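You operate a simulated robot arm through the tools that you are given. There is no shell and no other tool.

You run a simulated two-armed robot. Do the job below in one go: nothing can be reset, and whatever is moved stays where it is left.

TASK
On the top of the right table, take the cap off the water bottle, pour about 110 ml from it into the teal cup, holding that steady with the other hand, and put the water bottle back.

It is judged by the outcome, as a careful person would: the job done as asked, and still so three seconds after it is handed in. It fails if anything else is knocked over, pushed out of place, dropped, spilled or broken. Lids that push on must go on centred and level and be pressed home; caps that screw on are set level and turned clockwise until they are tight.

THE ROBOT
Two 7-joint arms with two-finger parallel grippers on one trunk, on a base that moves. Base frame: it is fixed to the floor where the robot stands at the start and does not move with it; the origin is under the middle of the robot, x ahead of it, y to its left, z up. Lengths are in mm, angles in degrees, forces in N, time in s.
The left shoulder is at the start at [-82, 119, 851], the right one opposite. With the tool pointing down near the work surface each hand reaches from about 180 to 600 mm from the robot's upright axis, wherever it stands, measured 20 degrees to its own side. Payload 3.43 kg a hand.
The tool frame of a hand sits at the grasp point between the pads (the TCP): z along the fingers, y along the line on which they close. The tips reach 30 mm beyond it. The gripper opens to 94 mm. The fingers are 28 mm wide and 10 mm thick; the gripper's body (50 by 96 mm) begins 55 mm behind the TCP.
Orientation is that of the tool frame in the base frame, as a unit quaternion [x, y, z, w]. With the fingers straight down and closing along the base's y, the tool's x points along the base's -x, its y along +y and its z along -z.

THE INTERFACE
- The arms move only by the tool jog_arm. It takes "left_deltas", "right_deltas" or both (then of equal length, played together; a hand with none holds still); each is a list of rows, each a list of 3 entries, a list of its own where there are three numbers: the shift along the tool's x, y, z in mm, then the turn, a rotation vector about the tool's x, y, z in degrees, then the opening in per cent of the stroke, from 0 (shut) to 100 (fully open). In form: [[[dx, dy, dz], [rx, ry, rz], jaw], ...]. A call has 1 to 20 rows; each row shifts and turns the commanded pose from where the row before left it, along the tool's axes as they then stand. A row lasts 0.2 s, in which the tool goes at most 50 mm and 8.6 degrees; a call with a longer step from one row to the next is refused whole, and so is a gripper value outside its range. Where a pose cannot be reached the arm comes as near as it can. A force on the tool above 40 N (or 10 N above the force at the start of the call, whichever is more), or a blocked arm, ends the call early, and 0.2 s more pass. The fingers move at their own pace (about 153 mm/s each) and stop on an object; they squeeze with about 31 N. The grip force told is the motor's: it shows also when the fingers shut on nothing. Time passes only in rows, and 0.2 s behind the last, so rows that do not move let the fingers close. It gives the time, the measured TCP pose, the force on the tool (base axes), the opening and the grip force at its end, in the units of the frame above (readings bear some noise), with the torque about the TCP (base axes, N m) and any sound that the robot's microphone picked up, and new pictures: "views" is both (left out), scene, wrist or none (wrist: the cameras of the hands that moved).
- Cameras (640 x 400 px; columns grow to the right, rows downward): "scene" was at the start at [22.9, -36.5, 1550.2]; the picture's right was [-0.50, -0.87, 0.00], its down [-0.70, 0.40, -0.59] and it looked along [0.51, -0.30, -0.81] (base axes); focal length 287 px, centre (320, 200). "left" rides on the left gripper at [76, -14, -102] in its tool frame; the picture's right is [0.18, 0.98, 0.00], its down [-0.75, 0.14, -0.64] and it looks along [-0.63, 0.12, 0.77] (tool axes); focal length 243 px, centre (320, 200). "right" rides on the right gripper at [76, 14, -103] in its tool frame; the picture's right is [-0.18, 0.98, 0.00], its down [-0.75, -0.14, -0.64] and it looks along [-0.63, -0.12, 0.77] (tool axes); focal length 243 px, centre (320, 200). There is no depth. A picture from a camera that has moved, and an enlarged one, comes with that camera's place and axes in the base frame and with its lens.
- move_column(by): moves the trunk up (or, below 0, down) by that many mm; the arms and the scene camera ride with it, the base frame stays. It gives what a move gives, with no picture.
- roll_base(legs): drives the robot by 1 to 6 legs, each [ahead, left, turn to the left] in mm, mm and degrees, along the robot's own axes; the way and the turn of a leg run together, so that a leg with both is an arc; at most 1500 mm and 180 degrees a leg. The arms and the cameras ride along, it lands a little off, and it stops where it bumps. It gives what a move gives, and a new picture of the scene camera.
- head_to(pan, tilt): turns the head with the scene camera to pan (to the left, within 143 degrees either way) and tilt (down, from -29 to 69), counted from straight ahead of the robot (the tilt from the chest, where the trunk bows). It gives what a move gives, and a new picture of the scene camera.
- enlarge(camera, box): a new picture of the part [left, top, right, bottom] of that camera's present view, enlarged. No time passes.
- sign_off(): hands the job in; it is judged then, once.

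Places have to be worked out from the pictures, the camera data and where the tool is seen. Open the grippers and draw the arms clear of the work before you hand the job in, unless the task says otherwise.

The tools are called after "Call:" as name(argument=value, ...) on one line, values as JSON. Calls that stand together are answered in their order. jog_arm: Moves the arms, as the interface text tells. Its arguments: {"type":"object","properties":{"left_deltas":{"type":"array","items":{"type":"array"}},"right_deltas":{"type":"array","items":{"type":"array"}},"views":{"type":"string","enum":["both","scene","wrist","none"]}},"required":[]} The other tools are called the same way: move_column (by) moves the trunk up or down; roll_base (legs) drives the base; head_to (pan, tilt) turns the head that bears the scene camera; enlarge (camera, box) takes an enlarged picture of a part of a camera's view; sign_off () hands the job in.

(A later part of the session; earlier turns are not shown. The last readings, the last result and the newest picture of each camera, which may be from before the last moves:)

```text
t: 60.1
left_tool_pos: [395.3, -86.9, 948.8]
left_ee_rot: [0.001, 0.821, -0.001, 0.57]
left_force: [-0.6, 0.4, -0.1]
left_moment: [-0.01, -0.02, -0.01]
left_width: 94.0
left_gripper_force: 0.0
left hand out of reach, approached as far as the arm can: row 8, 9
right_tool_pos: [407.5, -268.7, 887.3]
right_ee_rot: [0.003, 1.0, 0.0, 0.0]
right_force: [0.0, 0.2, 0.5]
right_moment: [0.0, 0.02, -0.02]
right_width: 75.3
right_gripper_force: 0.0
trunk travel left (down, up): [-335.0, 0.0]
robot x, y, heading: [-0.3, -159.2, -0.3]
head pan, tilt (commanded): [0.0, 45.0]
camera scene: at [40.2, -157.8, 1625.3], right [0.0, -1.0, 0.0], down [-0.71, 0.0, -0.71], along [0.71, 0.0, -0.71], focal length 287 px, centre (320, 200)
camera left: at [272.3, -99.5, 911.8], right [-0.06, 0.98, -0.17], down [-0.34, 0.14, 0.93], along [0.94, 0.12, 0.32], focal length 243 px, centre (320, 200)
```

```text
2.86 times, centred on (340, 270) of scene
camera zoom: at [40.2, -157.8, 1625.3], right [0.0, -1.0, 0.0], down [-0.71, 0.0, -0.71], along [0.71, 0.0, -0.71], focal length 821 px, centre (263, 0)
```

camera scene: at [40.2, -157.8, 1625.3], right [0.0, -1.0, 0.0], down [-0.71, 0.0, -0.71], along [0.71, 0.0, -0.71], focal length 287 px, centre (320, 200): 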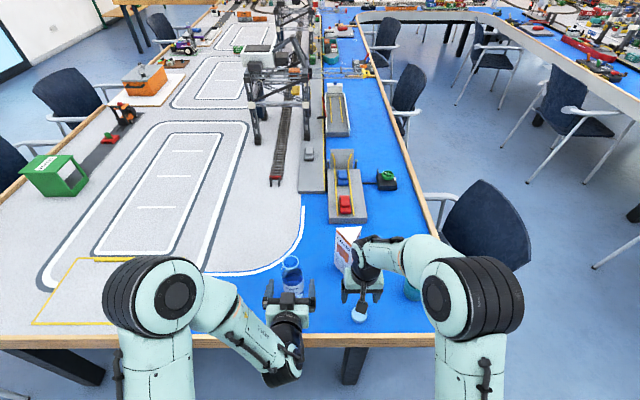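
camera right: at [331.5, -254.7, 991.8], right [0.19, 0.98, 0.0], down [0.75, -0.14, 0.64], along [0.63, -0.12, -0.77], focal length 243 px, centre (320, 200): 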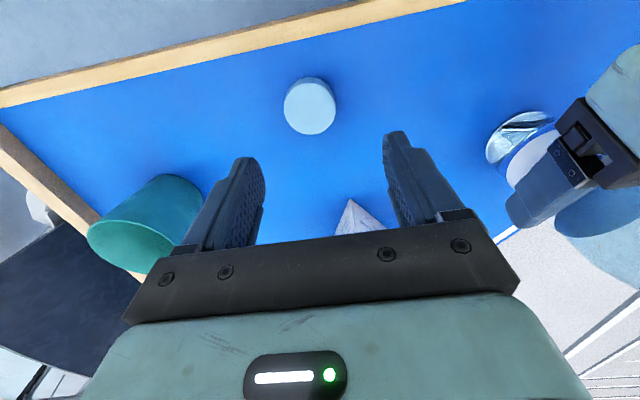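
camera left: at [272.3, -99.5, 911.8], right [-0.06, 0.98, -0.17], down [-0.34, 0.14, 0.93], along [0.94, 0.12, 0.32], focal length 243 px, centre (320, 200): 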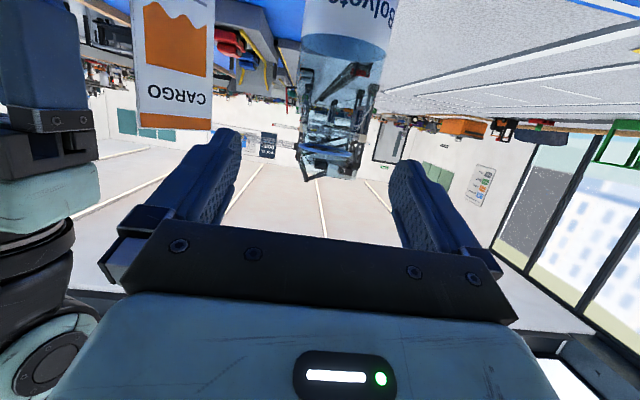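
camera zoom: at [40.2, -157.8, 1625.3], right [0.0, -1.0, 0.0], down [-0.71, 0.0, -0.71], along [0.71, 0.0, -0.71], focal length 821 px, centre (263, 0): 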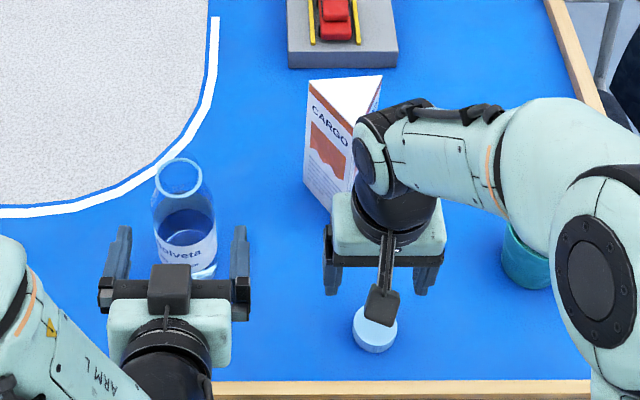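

Everything stands undisturbed. I'll roll the base 100 mm to the right.

Call:
roll_base(legs=[[0, -100, 0]])

Call:
enlarge(camera="scene", box=[200, 200, 420, 340])

Call:
enlarge(camera="right", box=[80, 60, 400, 260])

```text
t: 61.7
left_tool_pos: [393.3, -186.3, 949.1]
left_ee_rot: [0.001, 0.82, 0.0, 0.572]
left_force: [-0.6, -0.5, 0.4]
left_moment: [-0.01, 0.0, -0.03]
left_width: 93.9
left_gripper_force: 0.0
right_tool_pos: [407.1, -368.8, 888.0]
right_ee_rot: [0.003, 1.0, 0.0, 0.0]
right_force: [0.2, -0.2, 0.6]
right_moment: [0.03, 0.03, 0.04]
right_width: 75.3
right_gripper_force: 0.2
trunk travel left (down, up): [-335.0, 0.0]
robot x, y, heading: [1.9, -258.0, -0.4]
head pan, tilt (commanded): [0.0, 45.0]
camera scene: at [39.4, -257.7, 1625.3], right [-0.01, -1.0, 0.0], down [-0.71, 0.0, -0.71], along [0.71, 0.0, -0.71], focal length 287 px, centre (320, 200)
```

scene: 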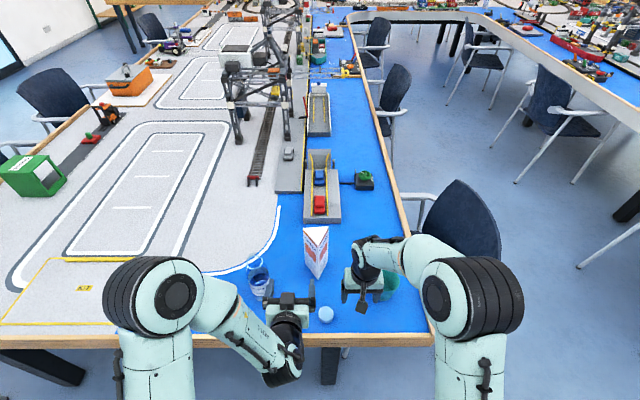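

```text
2.86 times, centred on (310, 270) of scene
camera zoom: at [39.4, -257.7, 1625.3], right [-0.01, -1.0, 0.0], down [-0.71, 0.0, -0.71], along [0.71, 0.0, -0.71], focal length 821 px, centre (349, 0)
```

zoom: 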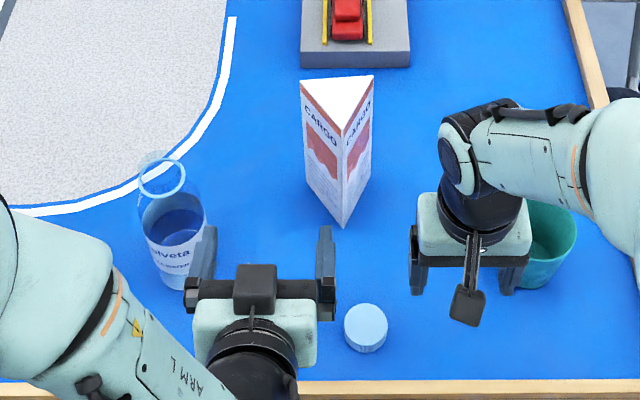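

```text
2.00 times, centred on (240, 160) of right
camera zoom: at [331.1, -355.0, 991.5], right [0.19, 0.98, 0.0], down [0.75, -0.15, 0.64], along [0.63, -0.12, -0.77], focal length 485 px, centre (480, 280)
```

zoom: 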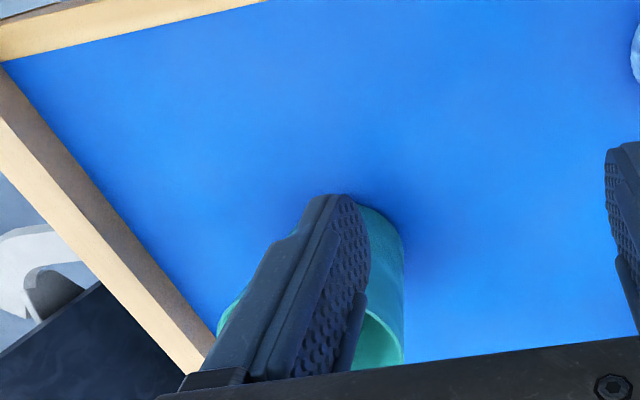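

The base is now at y ≈ -258. I'll raise the right hand, move it to the right-front side of the cup, and turn it to point diagonally at the cup, pitched about 40° down.

Call:
jog_arm(right_deltas=[[[0, 0, -30], [0, 0, 0], 100], [[0, 0, -30], [0, 0, 0], 100], [[0, -40, 0], [0, 0, 0], 100], [[0, -40, 0], [0, 0, 0], 100], [[0, -40, 0], [0, 0, 0], 100], [[0, -40, 0], [0, 0, 0], 100], [[0, 0, 0], [0, 0, -7.5], 100], [[0, 0, 0], [0, 0, -7.5], 100], [[0, 0, 0], [0, 0, -7.5], 100], [[0, 0, 0], [0, 0, -7.5], 100], [[0, 0, 0], [0, 0, -7.5], 100], [[0, 0, 0], [0, 0, -7.5], 100], [[0, 0, 0], [0, -8.3, 0], 100], [[0, 0, 0], [0, -8.3, 0], 100], [[0, 0, 0], [0, -8.3, 0], 100], [[0, 0, 0], [0, -8.3, 0], 100], [[0, 0, 0], [0, -8.3, 0], 100], [[0, 0, 0], [0, -8.3, 0], 100], [[0, 0, 0], [0, 0, 0], 100]], views="both")

Call:
enlarge(camera="scene", box=[280, 200, 480, 340])

```text
t: 65.7
left_tool_pos: [395.4, -186.2, 948.5]
left_ee_rot: [0.001, 0.821, -0.001, 0.572]
left_force: [1.7, 0.0, 0.2]
left_moment: [-0.02, 0.0, 0.01]
left_width: 93.7
left_gripper_force: 0.1
right_tool_pos: [406.2, -529.5, 948.8]
right_ee_rot: [-0.345, 0.839, 0.16, 0.39]
right_force: [0.1, 0.6, -0.4]
right_moment: [-0.04, -0.04, 0.0]
right_width: 93.8
right_gripper_force: 0.0
trunk travel left (down, up): [-335.0, 0.0]
robot x, y, heading: [0.2, -259.3, -0.1]
head pan, tilt (commanded): [0.0, 45.0]
camera scene: at [39.5, -257.0, 1625.3], right [-0.01, -1.0, 0.0], down [-0.71, 0.0, -0.71], along [0.71, 0.0, -0.71], focal length 287 px, centre (320, 200)
camera right: at [305.7, -608.5, 957.1], right [-0.61, 0.78, 0.14], down [0.1, -0.1, 0.99], along [0.79, 0.61, -0.01], focal length 243 px, centre (320, 200)
```

scene: 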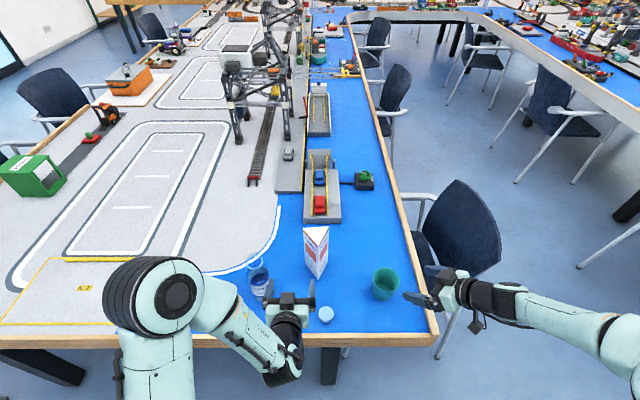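
right: 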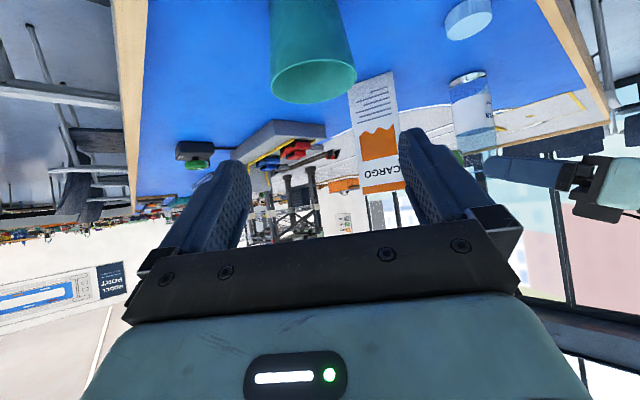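

```text
2.86 times, centred on (380, 270) of scene
camera zoom: at [39.5, -257.0, 1625.3], right [-0.01, -1.0, 0.0], down [-0.71, 0.0, -0.71], along [0.71, 0.0, -0.71], focal length 821 px, centre (149, 0)
```

zoom: 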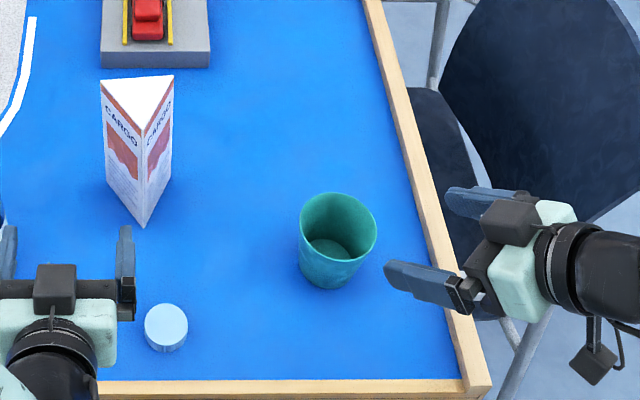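

The cup's rim shows at about (479, -461), and the hand is within 3 mm of centred on it sideways. I'll drop onto the approach line and advance part way, then check alignment.

Call:
jog_arm(right_deltas=[[[22.7, -1.5, 0], [0, 0, 0], 100], [[22.7, -1.4, 0], [0, 0, 0], 100], [[0, 0, 30], [0, 0, 0], 100], [[0, 0, 30], [0, 0, 0], 100], [[0, 0, 20], [0, 0, 0], 100], [[0, 0, 0], [0, 0, 0], 100]], views="both")

Call:
enlarge(camera="scene", box=[320, 220, 480, 340])

```text
t: 67.1
left_tool_pos: [394.1, -185.7, 948.4]
left_ee_rot: [0.003, 0.821, -0.002, 0.571]
left_force: [-0.8, 0.1, 0.0]
left_moment: [0.02, 0.01, 0.01]
left_width: 94.0
left_gripper_force: 0.1
right_tool_pos: [431.5, -509.7, 863.2]
right_ee_rot: [-0.345, 0.839, 0.16, 0.39]
right_force: [0.0, 0.2, -0.3]
right_moment: [-0.02, 0.02, -0.01]
right_width: 94.0
right_gripper_force: 0.0
trunk travel left (down, up): [-335.0, 0.0]
robot x, y, heading: [-3.6, -256.0, -0.3]
head pan, tilt (commanded): [0.0, 45.0]
camera scene: at [39.2, -257.4, 1625.3], right [-0.01, -1.0, 0.0], down [-0.71, 0.0, -0.71], along [0.71, 0.0, -0.71], focal length 287 px, centre (320, 200)
camera right: at [330.4, -589.3, 872.2], right [-0.61, 0.78, 0.14], down [0.1, -0.1, 0.99], along [0.79, 0.61, -0.01], focal length 243 px, centre (320, 200)
```

scene: 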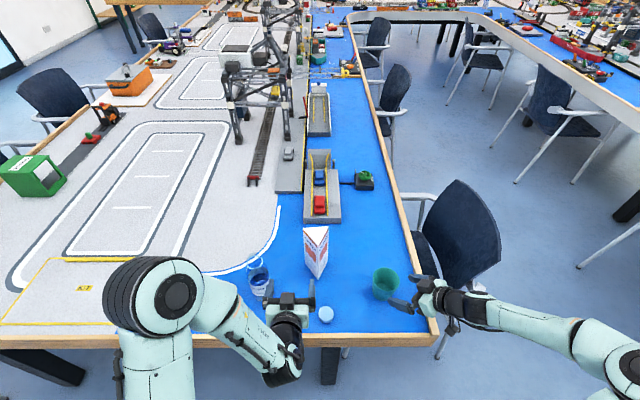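
right: 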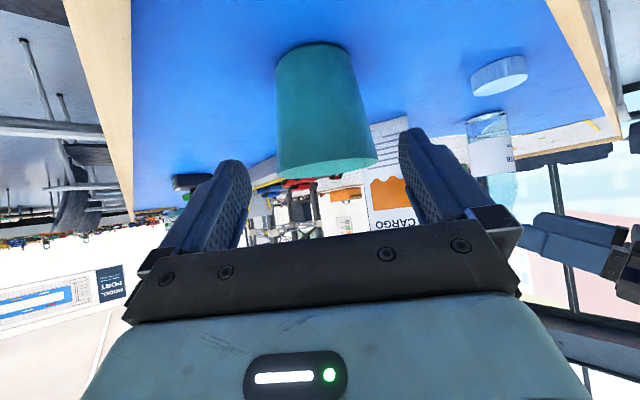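

```text
3.33 times, centred on (400, 280) of scene
camera zoom: at [39.2, -257.4, 1625.3], right [-0.01, -1.0, 0.0], down [-0.71, 0.0, -0.71], along [0.71, 0.0, -0.71], focal length 958 px, centre (53, -67)
```

zoom: 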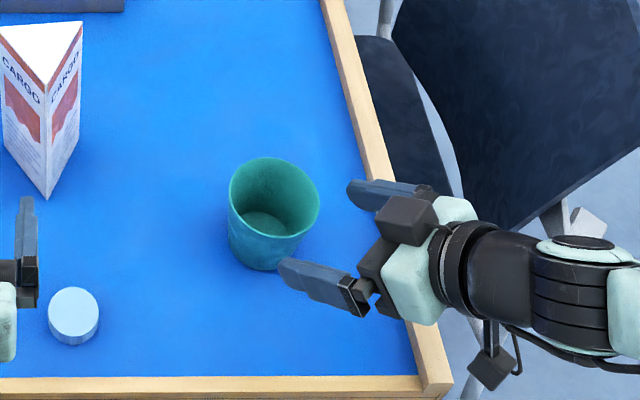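

The alignment is good, with the axis within about 1 mm sideways and 68 mm ahead. I'll advance 45 mm further and look again.

Call:
jog_arm(right_deltas=[[[0, 0.5, 15], [0, 0, 0], 100], [[0, 0.5, 15], [0, 0, 0], 100], [[0, 0, 15], [0, 0, 0], 100], [[0, 0, 0], [0, 0, 0], 100]], views="wrist")

Call:
enlarge(camera="scene", box=[330, 240, 450, 330])

```text
t: 68.1
left_tool_pos: [392.9, -185.3, 949.7]
left_ee_rot: [0.003, 0.821, -0.002, 0.571]
left_force: [0.4, -0.5, 0.5]
left_moment: [-0.02, 0.0, -0.06]
left_width: 94.0
left_gripper_force: 0.0
right_tool_pos: [456.2, -484.9, 833.5]
right_ee_rot: [-0.345, 0.839, 0.159, 0.39]
right_force: [0.1, -0.1, 0.7]
right_moment: [0.0, 0.0, -0.01]
right_width: 94.1
right_gripper_force: 0.0
trunk travel left (down, up): [-335.0, 0.0]
robot x, y, heading: [0.1, -258.3, -0.4]
head pan, tilt (commanded): [0.0, 45.0]
camera right: at [355.7, -564.3, 841.8], right [-0.61, 0.78, 0.14], down [0.1, -0.1, 0.99], along [0.79, 0.61, -0.01], focal length 243 px, centre (320, 200)
```

right: 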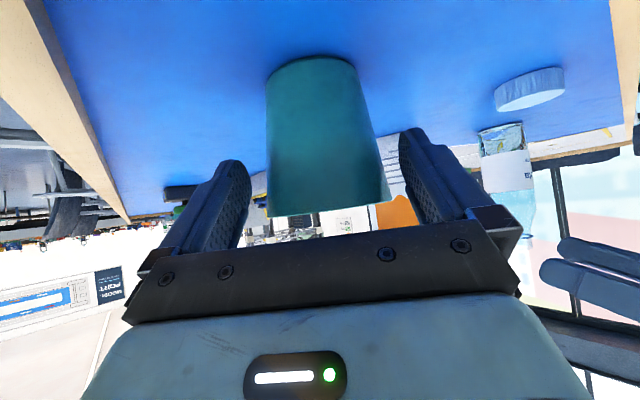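

```text
4.44 times, centred on (390, 285) of scene
camera zoom: at [39.2, -257.5, 1625.3], right [-0.01, -1.0, 0.0], down [-0.71, 0.0, -0.71], along [0.71, 0.0, -0.71], focal length 1277 px, centre (9, -178)
```

zoom: 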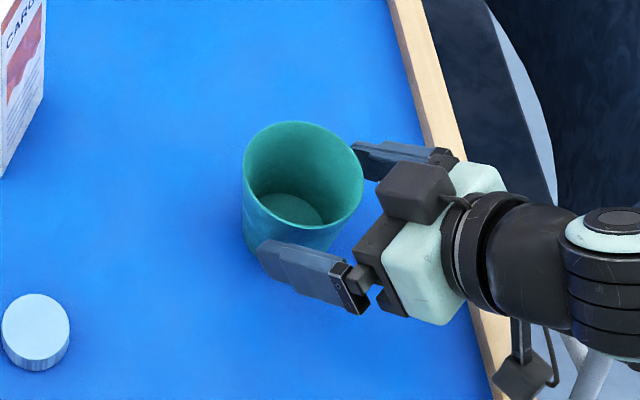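

The cup is centred between the fingers with clearance all round. I'll advance the last 34 mm and then close gently.

Call:
jog_arm(right_deltas=[[[0, 0, 10], [0, 0, 0], 100], [[0, 0, 10], [0, 0, 0], 100], [[0, 0, 8], [0, 0, 0], 100], [[0, 0, 6], [0, 0, 0], 100], [[0, 0, 0], [0, 0, 0], 100]], views="wrist")

Call:
enlarge(camera="scene", box=[330, 240, 450, 330])

```text
t: 69.3
left_tool_pos: [394.1, -185.5, 948.3]
left_ee_rot: [0.001, 0.821, -0.001, 0.571]
left_force: [-0.1, 0.8, -0.1]
left_moment: [0.0, -0.02, 0.0]
left_width: 94.0
left_gripper_force: 0.1
right_tool_pos: [474.5, -466.5, 810.9]
right_ee_rot: [-0.345, 0.839, 0.16, 0.389]
right_force: [0.1, 0.1, -0.6]
right_moment: [0.01, 0.03, -0.01]
right_width: 94.2
right_gripper_force: 0.0
trunk travel left (down, up): [-335.0, 0.0]
robot x, y, heading: [-2.1, -252.3, -0.2]
head pan, tilt (commanded): [0.0, 45.0]
camera right: at [372.7, -545.7, 819.9], right [-0.61, 0.78, 0.14], down [0.1, -0.1, 0.99], along [0.79, 0.61, -0.01], focal length 243 px, centre (320, 200)
```

right: 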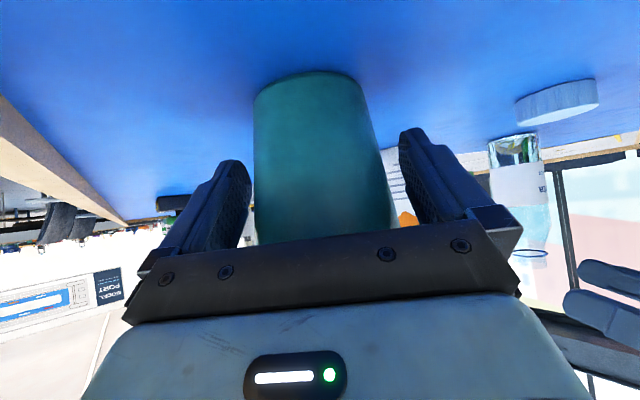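

```text
4.44 times, centred on (390, 285) of scene
camera zoom: at [39.3, -257.5, 1625.3], right [-0.01, -1.0, 0.0], down [-0.71, 0.0, -0.71], along [0.71, 0.0, -0.71], focal length 1277 px, centre (9, -178)
```

zoom: 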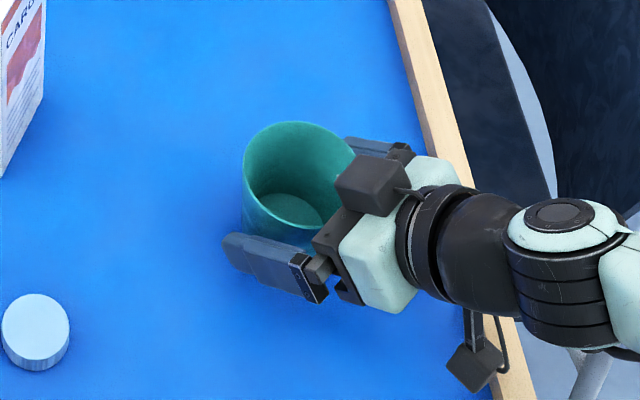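

The hand surrounds the cup. I'll close it in small steps so it settles on the cup without a jolt.

Call:
jog_arm(right_deltas=[[[0, 0, 0], [0, 0, 0], 88], [[0, 0, 0], [0, 0, 0], 82], [[0, 0, 0], [0, 0, 0], 76], [[0, 0, 0], [0, 0, 0], 70], [[0, 0, 0], [0, 0, 0], 64], [[0, 0, 0], [0, 0, 0], 58], [[0, 0, 0], [0, 0, 0], 58]], views="wrist")

Call:
enlarge(camera="scene", box=[330, 240, 450, 330])

```text
t: 70.9
left_tool_pos: [393.9, -186.4, 948.7]
left_ee_rot: [0.002, 0.821, -0.001, 0.57]
left_force: [-0.5, -1.2, -0.8]
left_moment: [0.0, 0.0, -0.02]
left_width: 94.0
left_gripper_force: 0.0
right_tool_pos: [474.1, -466.9, 812.3]
right_ee_rot: [-0.345, 0.839, 0.16, 0.39]
right_force: [-0.3, -1.5, -1.0]
right_moment: [-0.03, 0.0, 0.02]
right_width: 76.9
right_gripper_force: 31.1
trunk travel left (down, up): [-335.0, 0.0]
robot x, y, heading: [-2.7, -257.5, -0.2]
head pan, tilt (commanded): [0.0, 45.0]
camera right: at [372.6, -545.8, 820.0], right [-0.61, 0.78, 0.14], down [0.1, -0.1, 0.99], along [0.79, 0.61, -0.01], focal length 243 px, centre (320, 200)
```

right: 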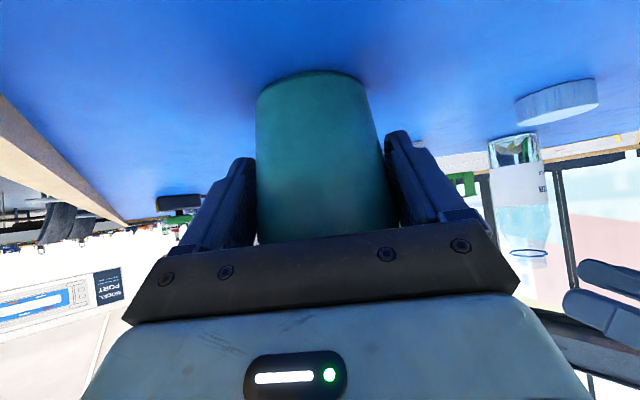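

```text
4.44 times, centred on (390, 285) of scene
camera zoom: at [39.4, -257.5, 1625.3], right [-0.01, -1.0, 0.0], down [-0.71, 0.0, -0.71], along [0.71, 0.0, -0.71], focal length 1277 px, centre (9, -178)
```

zoom: 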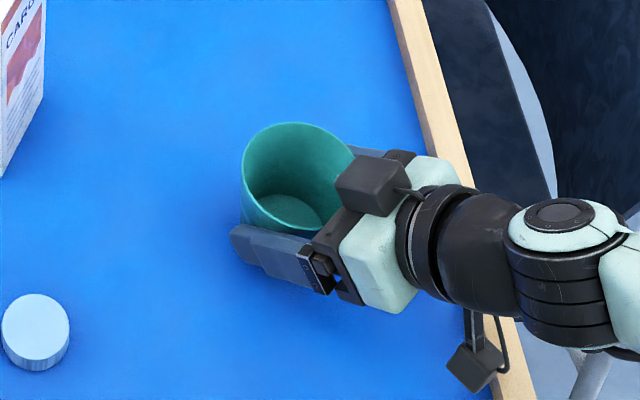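

The cup is held at 31 N and hasn't moved. Before lifting the open bottle, I'll rehearse with the empty left hand, moving it to the pouring place at about (468, -362, 885) and checking clearance to the right hand and the card.

Call:
jog_arm(left_deltas=[[[19.6, 0, 31.8], [0, 0, 0], 70], [[19.6, 0, 31.8], [0, 0, 0], 70], [[0, -44, 0], [0, 0, 0], 70], [[0, -44, 0], [0, 0, 0], 70], [[0, -44, 0], [0, 0, 0], 70], [[0, -44, 0], [0, 0, 0], 70], [[-5.1, 0, 28], [0, 0, 0], 70], [[0, 0, 0], [0, 0, 0], 70]], views="both")

Call:
enlarge(camera="scene", box=[260, 220, 440, 340])

```text
t: 72.7
left_tool_pos: [468.6, -363.5, 885.0]
left_ee_rot: [0.003, 0.821, -0.002, 0.571]
left_force: [-0.2, -0.2, 0.2]
left_moment: [-0.01, 0.02, -0.03]
left_width: 65.5
left_gripper_force: 0.1
right_tool_pos: [473.7, -466.9, 811.5]
right_ee_rot: [-0.345, 0.839, 0.16, 0.39]
right_force: [0.3, -0.5, -0.2]
right_moment: [0.03, -0.02, 0.02]
right_width: 77.1
right_gripper_force: 31.2
trunk travel left (down, up): [-335.0, 0.0]
robot x, y, heading: [0.4, -257.4, -0.3]
head pan, tilt (commanded): [0.0, 45.0]
camera scene: at [39.1, -258.0, 1625.3], right [-0.01, -1.0, 0.0], down [-0.71, 0.0, -0.71], along [0.71, 0.0, -0.71], focal length 287 px, centre (320, 200)
camera left: at [346.9, -376.9, 847.8], right [-0.06, 0.98, -0.17], down [-0.34, 0.14, 0.93], along [0.94, 0.11, 0.33], focal length 243 px, centre (320, 200)
```

scene: 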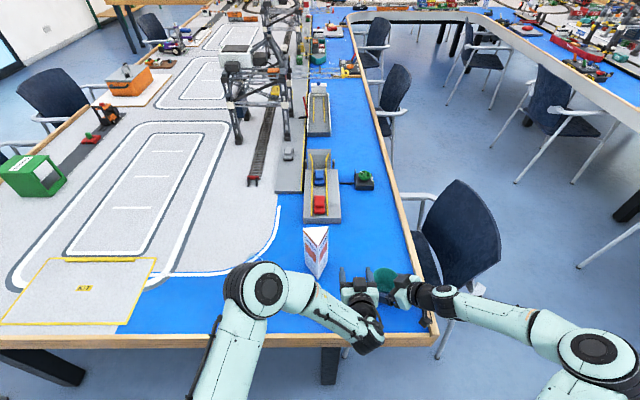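
left: 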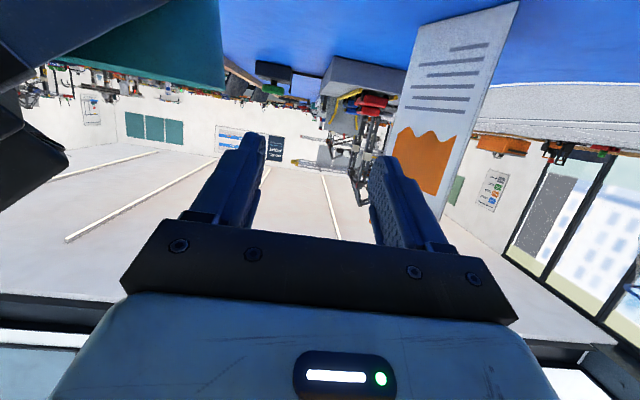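

```text
3.33 times, centred on (350, 280) of scene
camera zoom: at [39.1, -258.0, 1625.3], right [-0.01, -1.0, 0.0], down [-0.71, 0.0, -0.71], along [0.71, 0.0, -0.71], focal length 958 px, centre (220, -67)
```

zoom: 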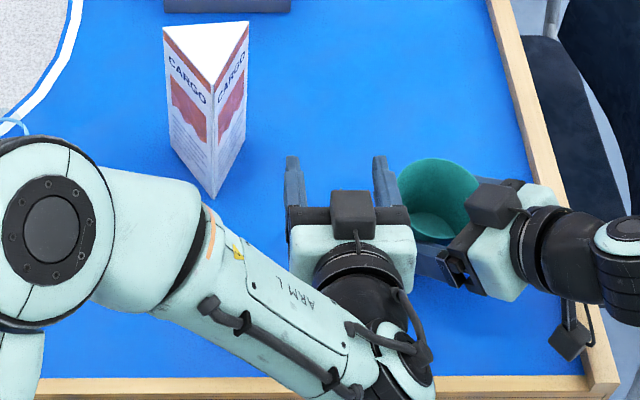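

The pose is reachable. On rolling, the box on top of the left gripper will swing toward the right hand with little clearance, so I'll rehearse 20 mm higher. I'll roll the first 42° about the base x axis and look.

Call:
jog_arm(left_deltas=[[[-18.7, 6, -7], [0, 0, 0], 70], [[0, 0, 0], [-2.963, 0, 7.967], 70], [[0, 0, 0], [-2.963, 0, 7.967], 70], [[0, 0, 0], [-2.963, 0, 7.967], 70], [[0, 0, 0], [-2.963, 0, 7.967], 70], [[0, 0, 0], [-2.963, 0, 7.967], 70], [[0, 0, 0], [0, 0, 0], 70]], views="both")

Call:
enlarge(camera="scene", box=[260, 220, 440, 340])

```text
t: 74.3
left_tool_pos: [467.4, -357.2, 904.1]
left_ee_rot: [0.209, 0.765, 0.297, 0.533]
left_force: [0.1, -0.2, -0.7]
left_moment: [-0.05, 0.02, 0.0]
left_width: 65.8
left_gripper_force: 0.0
right_tool_pos: [473.7, -465.7, 811.5]
right_ee_rot: [-0.345, 0.839, 0.161, 0.389]
right_force: [0.0, -0.9, -0.8]
right_moment: [0.01, 0.0, 0.01]
right_width: 76.9
right_gripper_force: 30.9
trunk travel left (down, up): [-335.0, 0.0]
robot x, y, heading: [-0.5, -256.3, -0.4]
head pan, tilt (commanded): [0.0, 45.0]
camera scene: at [39.5, -257.3, 1625.3], right [-0.01, -1.0, 0.0], down [-0.71, 0.0, -0.71], along [0.71, 0.0, -0.71], focal length 287 px, centre (320, 200)
camera left: at [345.4, -341.8, 867.2], right [-0.06, 0.84, 0.54], down [-0.34, -0.52, 0.78], along [0.94, -0.14, 0.32], focal length 243 px, centre (320, 200)
```

scene: 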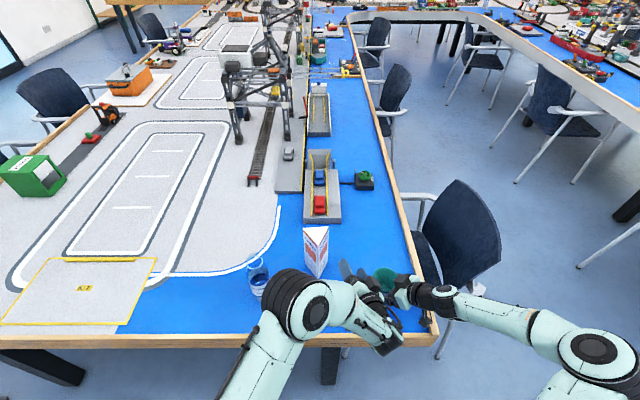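
left: 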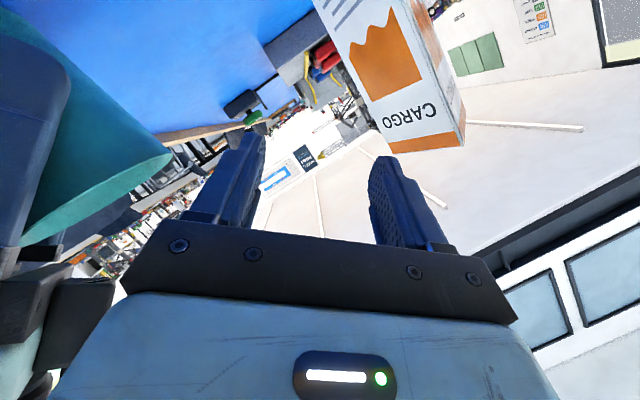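

```text
3.33 times, centred on (350, 280) of scene
camera zoom: at [39.5, -257.3, 1625.3], right [-0.01, -1.0, 0.0], down [-0.71, 0.0, -0.71], along [0.71, 0.0, -0.71], focal length 958 px, centre (220, -67)
```

zoom: 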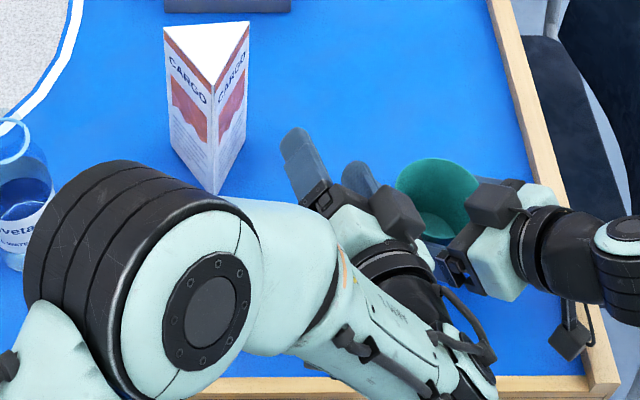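

The first half of the roll works with clearance. I'll go on to about 85° while watching for contact.

Call:
jog_arm(left_deltas=[[[0, 0, 0], [-2.963, 0, 7.967], 70], [[0, 0, 0], [-2.963, 0, 7.967], 70], [[0, 0, 0], [-2.963, 0, 7.967], 70], [[0, 0, 0], [-2.963, 0, 7.967], 70], [[0, 0, 0], [-2.963, 0, 7.967], 70], [[0, 0, 0], [0, 0, 0], 70]], views="both")

Call:
enlarge(camera="scene", box=[260, 220, 440, 340])

```text
t: 75.7
left_tool_pos: [467.3, -356.1, 904.9]
left_ee_rot: [0.386, 0.604, 0.555, 0.422]
left_force: [-1.1, 0.4, -0.3]
left_moment: [0.0, 0.01, 0.01]
left_width: 66.0
left_gripper_force: 0.1
right_tool_pos: [474.0, -466.0, 810.6]
right_ee_rot: [-0.345, 0.839, 0.16, 0.39]
right_force: [1.2, -0.5, 0.2]
right_moment: [0.01, 0.01, -0.05]
right_width: 76.9
right_gripper_force: 30.9
trunk travel left (down, up): [-335.0, 0.0]
robot x, y, heading: [-0.4, -261.4, -0.0]
head pan, tilt (commanded): [0.0, 45.0]
camera scene: at [39.5, -257.3, 1625.3], right [-0.01, -1.0, 0.0], down [-0.71, 0.0, -0.71], along [0.71, 0.0, -0.71], focal length 287 px, centre (320, 200)
camera left: at [345.2, -321.3, 886.2], right [-0.06, 0.26, 0.96], down [-0.34, -0.91, 0.22], along [0.94, -0.32, 0.15], focal length 243 px, centre (320, 200)
```

scene: 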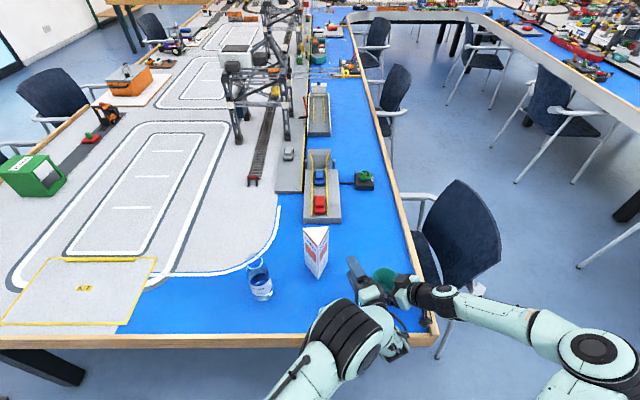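
left: 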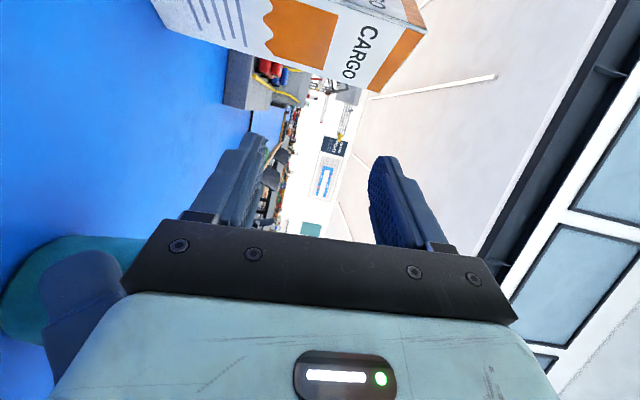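

```text
3.33 times, centred on (350, 280) of scene
camera zoom: at [39.5, -257.3, 1625.3], right [-0.01, -1.0, 0.0], down [-0.71, 0.0, -0.71], along [0.71, 0.0, -0.71], focal length 958 px, centre (220, -67)
```

zoom: 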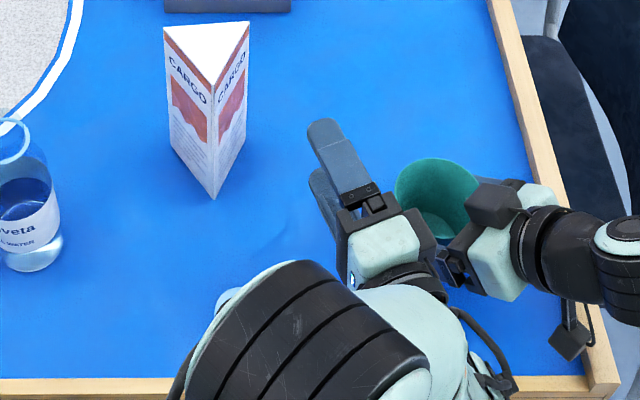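

The 85° roll is reached with clear space around it. I'll check that another 17° is available in reserve, then roll back upright.

Call:
jog_arm(left_deltas=[[[0, 0, 0], [-2.963, 0, 7.967], 70], [[0, 0, 0], [-2.963, 0, 7.967], 70], [[0, 0, 0], [0, 0, 0], 70]], views="none")

Call:
jog_arm(left_deltas=[[[0, 0, 0], [2.963, 0, -7.967], 70], [[0, 0, 0], [2.963, 0, -7.967], 70], [[0, 0, 0], [2.963, 0, -7.967], 70], [[0, 0, 0], [2.963, 0, -7.967], 70], [[0, 0, 0], [2.963, 0, -7.967], 70], [[0, 0, 0], [2.963, 0, -7.967], 70], [[0, 0, 0], [2.963, 0, -7.967], 70], [[0, 0, 0], [2.963, 0, -7.967], 70], [[0, 0, 0], [2.963, 0, -7.967], 70], [[0, 0, 0], [2.963, 0, -7.967], 70], [[0, 0, 0], [2.963, 0, -7.967], 70], [[0, 0, 0], [2.963, 0, -7.967], 70], [[0, 0, 0], [0, 0, 0], 70]], views="scene")

```text
t: 76.5
left_tool_pos: [467.1, -356.0, 905.3]
left_ee_rot: [0.445, 0.515, 0.638, 0.36]
left_force: [0.5, 0.3, 0.1]
left_moment: [-0.02, -0.01, 0.0]
left_width: 65.7
left_gripper_force: 0.0
right_tool_pos: [473.5, -465.6, 812.9]
right_ee_rot: [-0.345, 0.839, 0.16, 0.39]
right_force: [-0.5, 0.1, 0.1]
right_moment: [-0.02, -0.02, 0.04]
right_width: 76.8
right_gripper_force: 30.9
trunk travel left (down, up): [-335.0, 0.0]
robot x, y, heading: [-1.0, -258.1, -0.2]
head pan, tilt (commanded): [0.0, 45.0]
```

```text
t: 79.3
left_tool_pos: [466.5, -356.9, 904.4]
left_ee_rot: [0.001, 0.821, -0.002, 0.572]
left_force: [0.7, -0.3, -0.6]
left_moment: [0.01, -0.02, -0.01]
left_width: 65.9
left_gripper_force: 0.2
right_tool_pos: [471.8, -465.2, 811.2]
right_ee_rot: [-0.344, 0.839, 0.16, 0.39]
right_force: [-0.1, 0.7, -0.2]
right_moment: [-0.02, 0.02, 0.01]
right_width: 76.8
right_gripper_force: 31.1
trunk travel left (down, up): [-335.0, 0.0]
robot x, y, heading: [-2.8, -261.0, -0.4]
head pan, tilt (commanded): [0.0, 45.0]
camera scene: at [39.3, -257.9, 1625.3], right [-0.01, -1.0, 0.0], down [-0.71, 0.0, -0.71], along [0.71, 0.0, -0.71], focal length 287 px, centre (320, 200)
```

scene: 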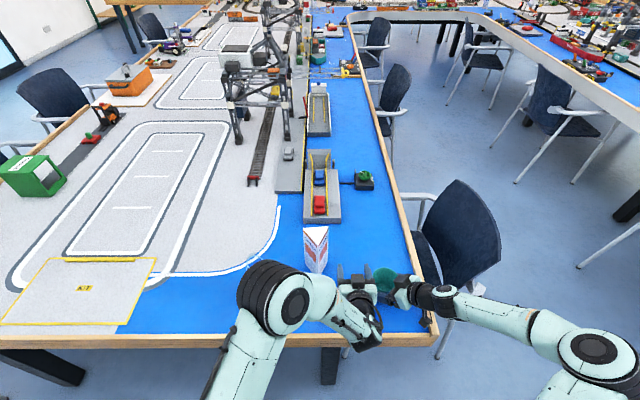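

The full range is available. I'll take the left hand back to the bottle, retracting, moving left, then lowering to the earlier pre-grasp height.

Call:
jog_arm(left_deltas=[[[11.6, 0, -31.3], [0, 0, 0], 100], [[11.6, 0, -31.3], [0, 0, 0], 100], [[0, 39.7, 0], [0, 0, 0], 100], [[0, 39.7, 0], [0, 0, 0], 100], [[0, 39.7, 0], [0, 0, 0], 100], [[0, 39.7, 0], [0, 0, 0], 100], [[0, 39.7, 0], [0, 0, 0], 100], [[0, 39.7, 0], [0, 0, 0], 100], [[0, 39.7, 0], [0, 0, 0], 100], [[26, 0, 6], [0, 0, 0], 100], [[26, 0, 6], [0, 0, 0], 100], [[0, 0, 0], [0, 0, 0], 100]], views="both")

Call:
enlarge(camera="scene", box=[190, 220, 350, 340])

Call:
enlarge(camera="left", box=[240, 0, 420, 240])

```text
t: 81.9
left_tool_pos: [386.9, -161.7, 859.3]
left_ee_rot: [-0.001, 0.822, 0.002, 0.57]
left_force: [0.8, 0.3, -0.7]
left_moment: [0.0, -0.01, 0.0]
left_width: 94.2
left_gripper_force: 0.0
left hand out of reach, approached as far as the arm can: row 8, 9, 10, 11
right_tool_pos: [473.0, -466.8, 811.4]
right_ee_rot: [-0.344, 0.839, 0.16, 0.39]
right_force: [0.1, 0.0, 0.3]
right_moment: [-0.04, 0.0, 0.03]
right_width: 77.1
right_gripper_force: 31.0
trunk travel left (down, up): [-335.0, 0.0]
robot x, y, heading: [-0.3, -257.8, -0.3]
head pan, tilt (commanded): [0.0, 45.0]
camera scene: at [39.3, -257.7, 1625.3], right [-0.01, -1.0, 0.0], down [-0.71, 0.0, -0.71], along [0.71, 0.0, -0.71], focal length 287 px, centre (320, 200)
camera left: at [265.3, -174.6, 823.2], right [-0.07, 0.98, -0.17], down [-0.34, 0.14, 0.93], along [0.94, 0.12, 0.33], focal length 243 px, centre (320, 200)
```

scene: 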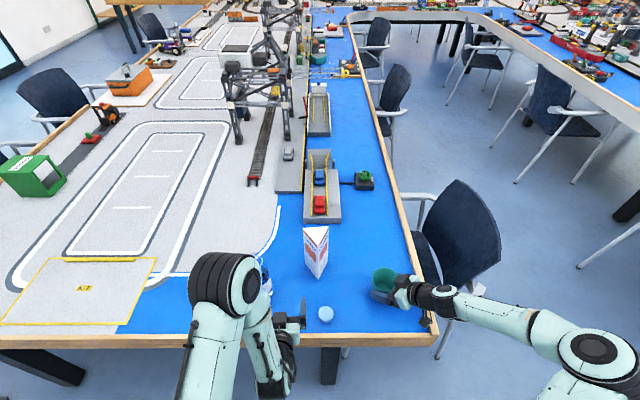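
left: 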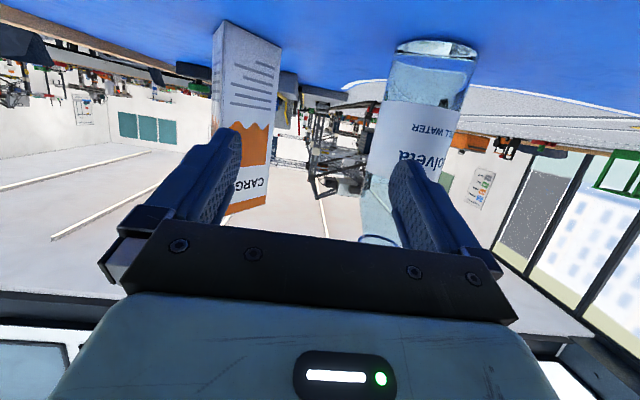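

```text
3.33 times, centred on (270, 280) of scene
camera zoom: at [39.3, -257.7, 1625.3], right [-0.01, -1.0, 0.0], down [-0.71, 0.0, -0.71], along [0.71, 0.0, -0.71], focal length 958 px, centre (487, -67)
```

zoom: 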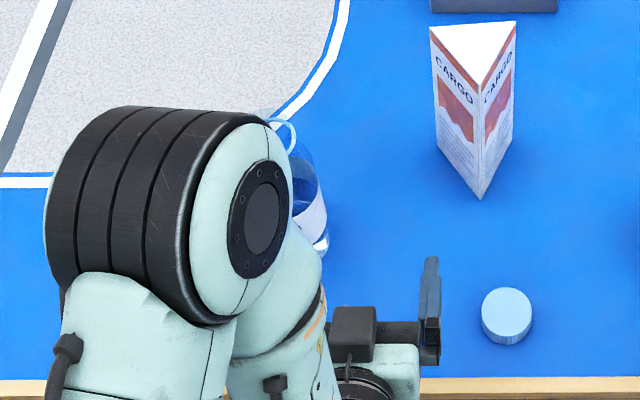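

```text
1.67 times, centred on (330, 120) of left
camera zoom: at [265.3, -174.6, 823.2], right [-0.07, 0.98, -0.17], down [-0.34, 0.14, 0.93], along [0.94, 0.12, 0.33], focal length 404 px, centre (303, 333)
```

zoom: 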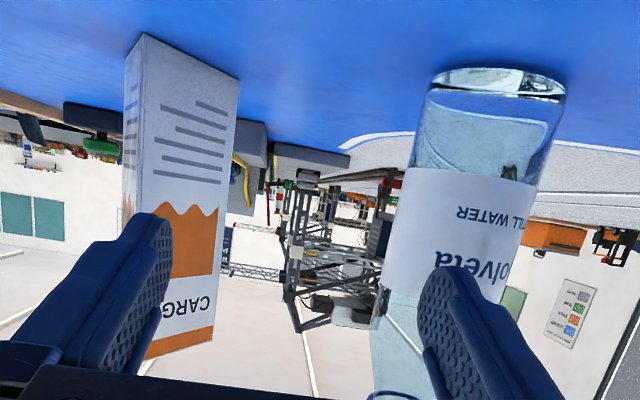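

From here the left arm folds too tightly to reach the pre-grasp point in front of the bottle and stopped at y = -162. I'll raise the hand to see how the commanded pose carries, then try coming onto the bottle from above with more extension.

Call:
jog_arm(left_deltas=[[[-28, 0, -10.4], [0, 0, 0], 100], [[-28, 0, -10.4], [0, 0, 0], 100], [[0, 0, 0], [0, 0, 0], 100]], views="scene")

```text
t: 82.7
left_tool_pos: [394.7, -165.4, 918.3]
left_ee_rot: [0.002, 0.821, -0.001, 0.57]
left_force: [0.4, -0.5, 0.3]
left_moment: [-0.03, 0.0, 0.01]
left_width: 93.9
left_gripper_force: 0.3
left hand out of reach, approached as far as the arm can: row 2
right_tool_pos: [473.3, -466.3, 811.4]
right_ee_rot: [-0.345, 0.839, 0.16, 0.389]
right_force: [0.0, -0.3, 0.1]
right_moment: [0.03, -0.01, 0.01]
right_width: 76.5
right_gripper_force: 30.8
trunk travel left (down, up): [-335.0, 0.0]
robot x, y, heading: [-1.1, -258.0, -0.3]
head pan, tilt (commanded): [0.0, 45.0]
camera scene: at [39.6, -257.8, 1625.3], right [-0.01, -1.0, 0.0], down [-0.71, 0.0, -0.71], along [0.71, 0.0, -0.71], focal length 287 px, centre (320, 200)
```

scene: 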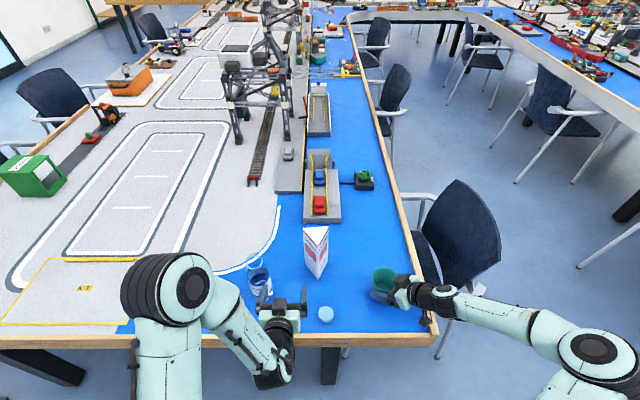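

The command follows the reached pose, which is good. I'll go up and forward to about (480, -165, 985), above the bottle and card tops, then move left over the bottle to see if it can be reached there.

Call:
jog_arm(left_deltas=[[[-37.5, 0, 4.7], [0, 0, 0], 100], [[-37.5, 0, 4.7], [0, 0, 0], 100], [[-8.7, 0, 23.5], [0, 0, 0], 100], [[-8.7, 0, 23.5], [0, 0, 0], 100], [[0, 28, 0], [0, 0, 0], 100], [[0, 28, 0], [0, 0, 0], 100], [[0, 28, 0], [0, 0, 0], 100], [[0, 0, 0], [0, 0, 0], 100]], views="both")

```text
t: 84.5
left_tool_pos: [478.9, -81.2, 984.3]
left_ee_rot: [0.004, 0.82, -0.002, 0.572]
left_force: [-0.3, -0.6, 0.8]
left_moment: [-0.01, 0.0, -0.01]
left_width: 94.0
left_gripper_force: 0.0
right_tool_pos: [473.3, -466.8, 811.6]
right_ee_rot: [-0.344, 0.84, 0.16, 0.389]
right_force: [0.7, -0.2, 0.7]
right_moment: [0.01, -0.01, 0.02]
right_width: 76.9
right_gripper_force: 31.0
trunk travel left (down, up): [-335.0, 0.0]
robot x, y, heading: [2.1, -258.2, -0.2]
head pan, tilt (commanded): [0.0, 45.0]
camera scene: at [39.3, -258.9, 1625.3], right [-0.01, -1.0, 0.0], down [-0.71, 0.0, -0.71], along [0.71, 0.0, -0.71], focal length 287 px, centre (320, 200)
camera left: at [357.1, -94.8, 947.5], right [-0.06, 0.98, -0.17], down [-0.34, 0.14, 0.93], along [0.94, 0.11, 0.33], focal length 243 px, centre (320, 200)
```

scene: 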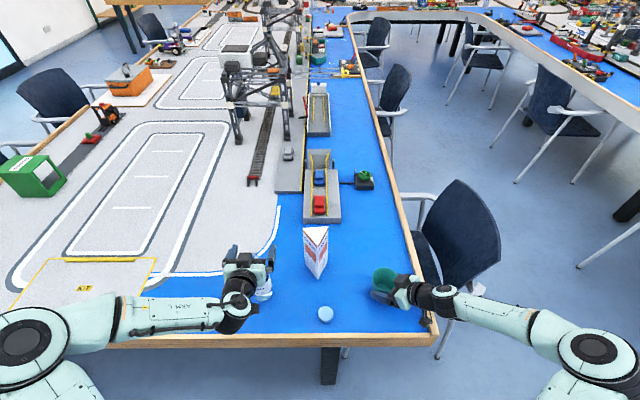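
left: 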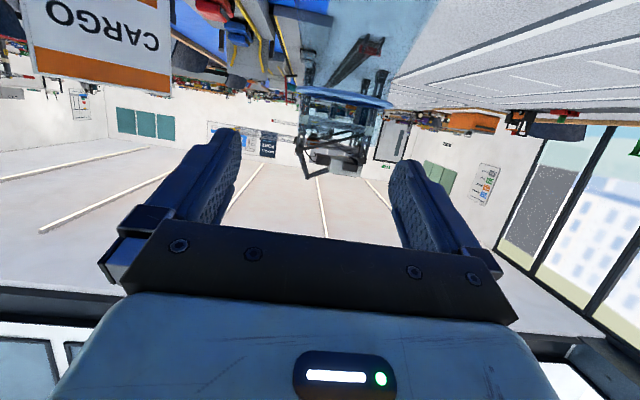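

With the elbow now out to the left, the hand reaches directly over the bottle, and the rim shows at (479, -78, 939). I'll lower the open fingers straight down around the bottle, in two stages.

Call:
jog_arm(left_deltas=[[[20, 2, 7.4], [0, 0, 0], 100], [[20, 1, 7.4], [0, 0, 0], 100], [[20, 0, 7.4], [0, 0, 0], 100], [[0, 0, 0], [0, 0, 0], 100]], views="both")

Call:
enlarge(camera="scene", box=[200, 220, 330, 320])

```text
t: 85.5
left_tool_pos: [479.8, -77.3, 962.6]
left_ee_rot: [0.001, 0.821, 0.0, 0.572]
left_force: [0.6, 0.0, -0.5]
left_moment: [-0.01, 0.02, -0.04]
left_width: 94.3
left_gripper_force: 0.1
left hand out of reach, approached as far as the arm can: row 2, 3
right_tool_pos: [474.8, -467.1, 812.0]
right_ee_rot: [-0.346, 0.839, 0.161, 0.389]
right_force: [0.2, 0.2, 0.0]
right_moment: [0.01, 0.0, 0.03]
right_width: 76.9
right_gripper_force: 30.7
trunk travel left (down, up): [-335.0, 0.0]
robot x, y, heading: [-2.0, -255.2, -0.5]
head pan, tilt (commanded): [0.0, 45.0]
camera scene: at [39.3, -257.6, 1625.3], right [-0.01, -1.0, 0.0], down [-0.71, 0.0, -0.71], along [0.71, 0.0, -0.71], focal length 287 px, centre (320, 200)
camera left: at [357.3, -91.2, 926.1], right [-0.06, 0.98, -0.17], down [-0.34, 0.14, 0.93], along [0.94, 0.12, 0.33], focal length 243 px, centre (320, 200)
```

scene: 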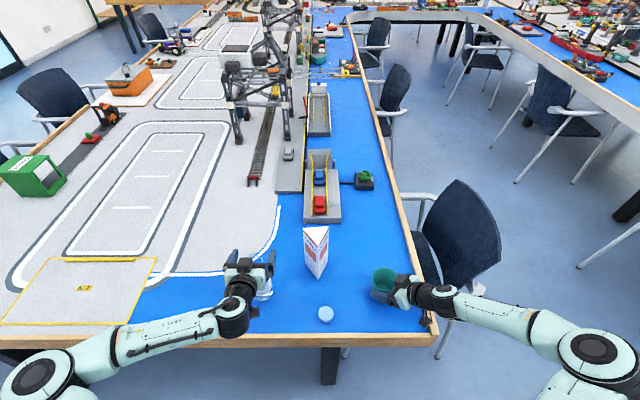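
left: 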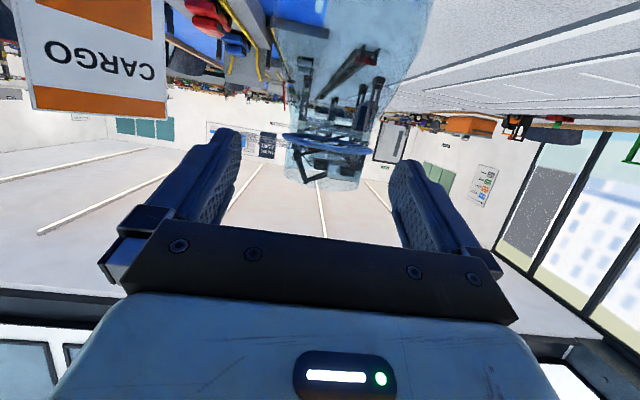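

```text
4.00 times, centred on (265, 270) of scene
camera zoom: at [39.3, -257.6, 1625.3], right [-0.01, -1.0, 0.0], down [-0.71, 0.0, -0.71], along [0.71, 0.0, -0.71], focal length 1149 px, centre (540, -80)
```

zoom: 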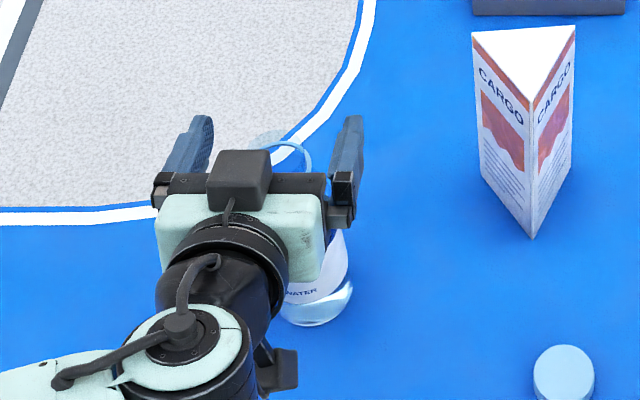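

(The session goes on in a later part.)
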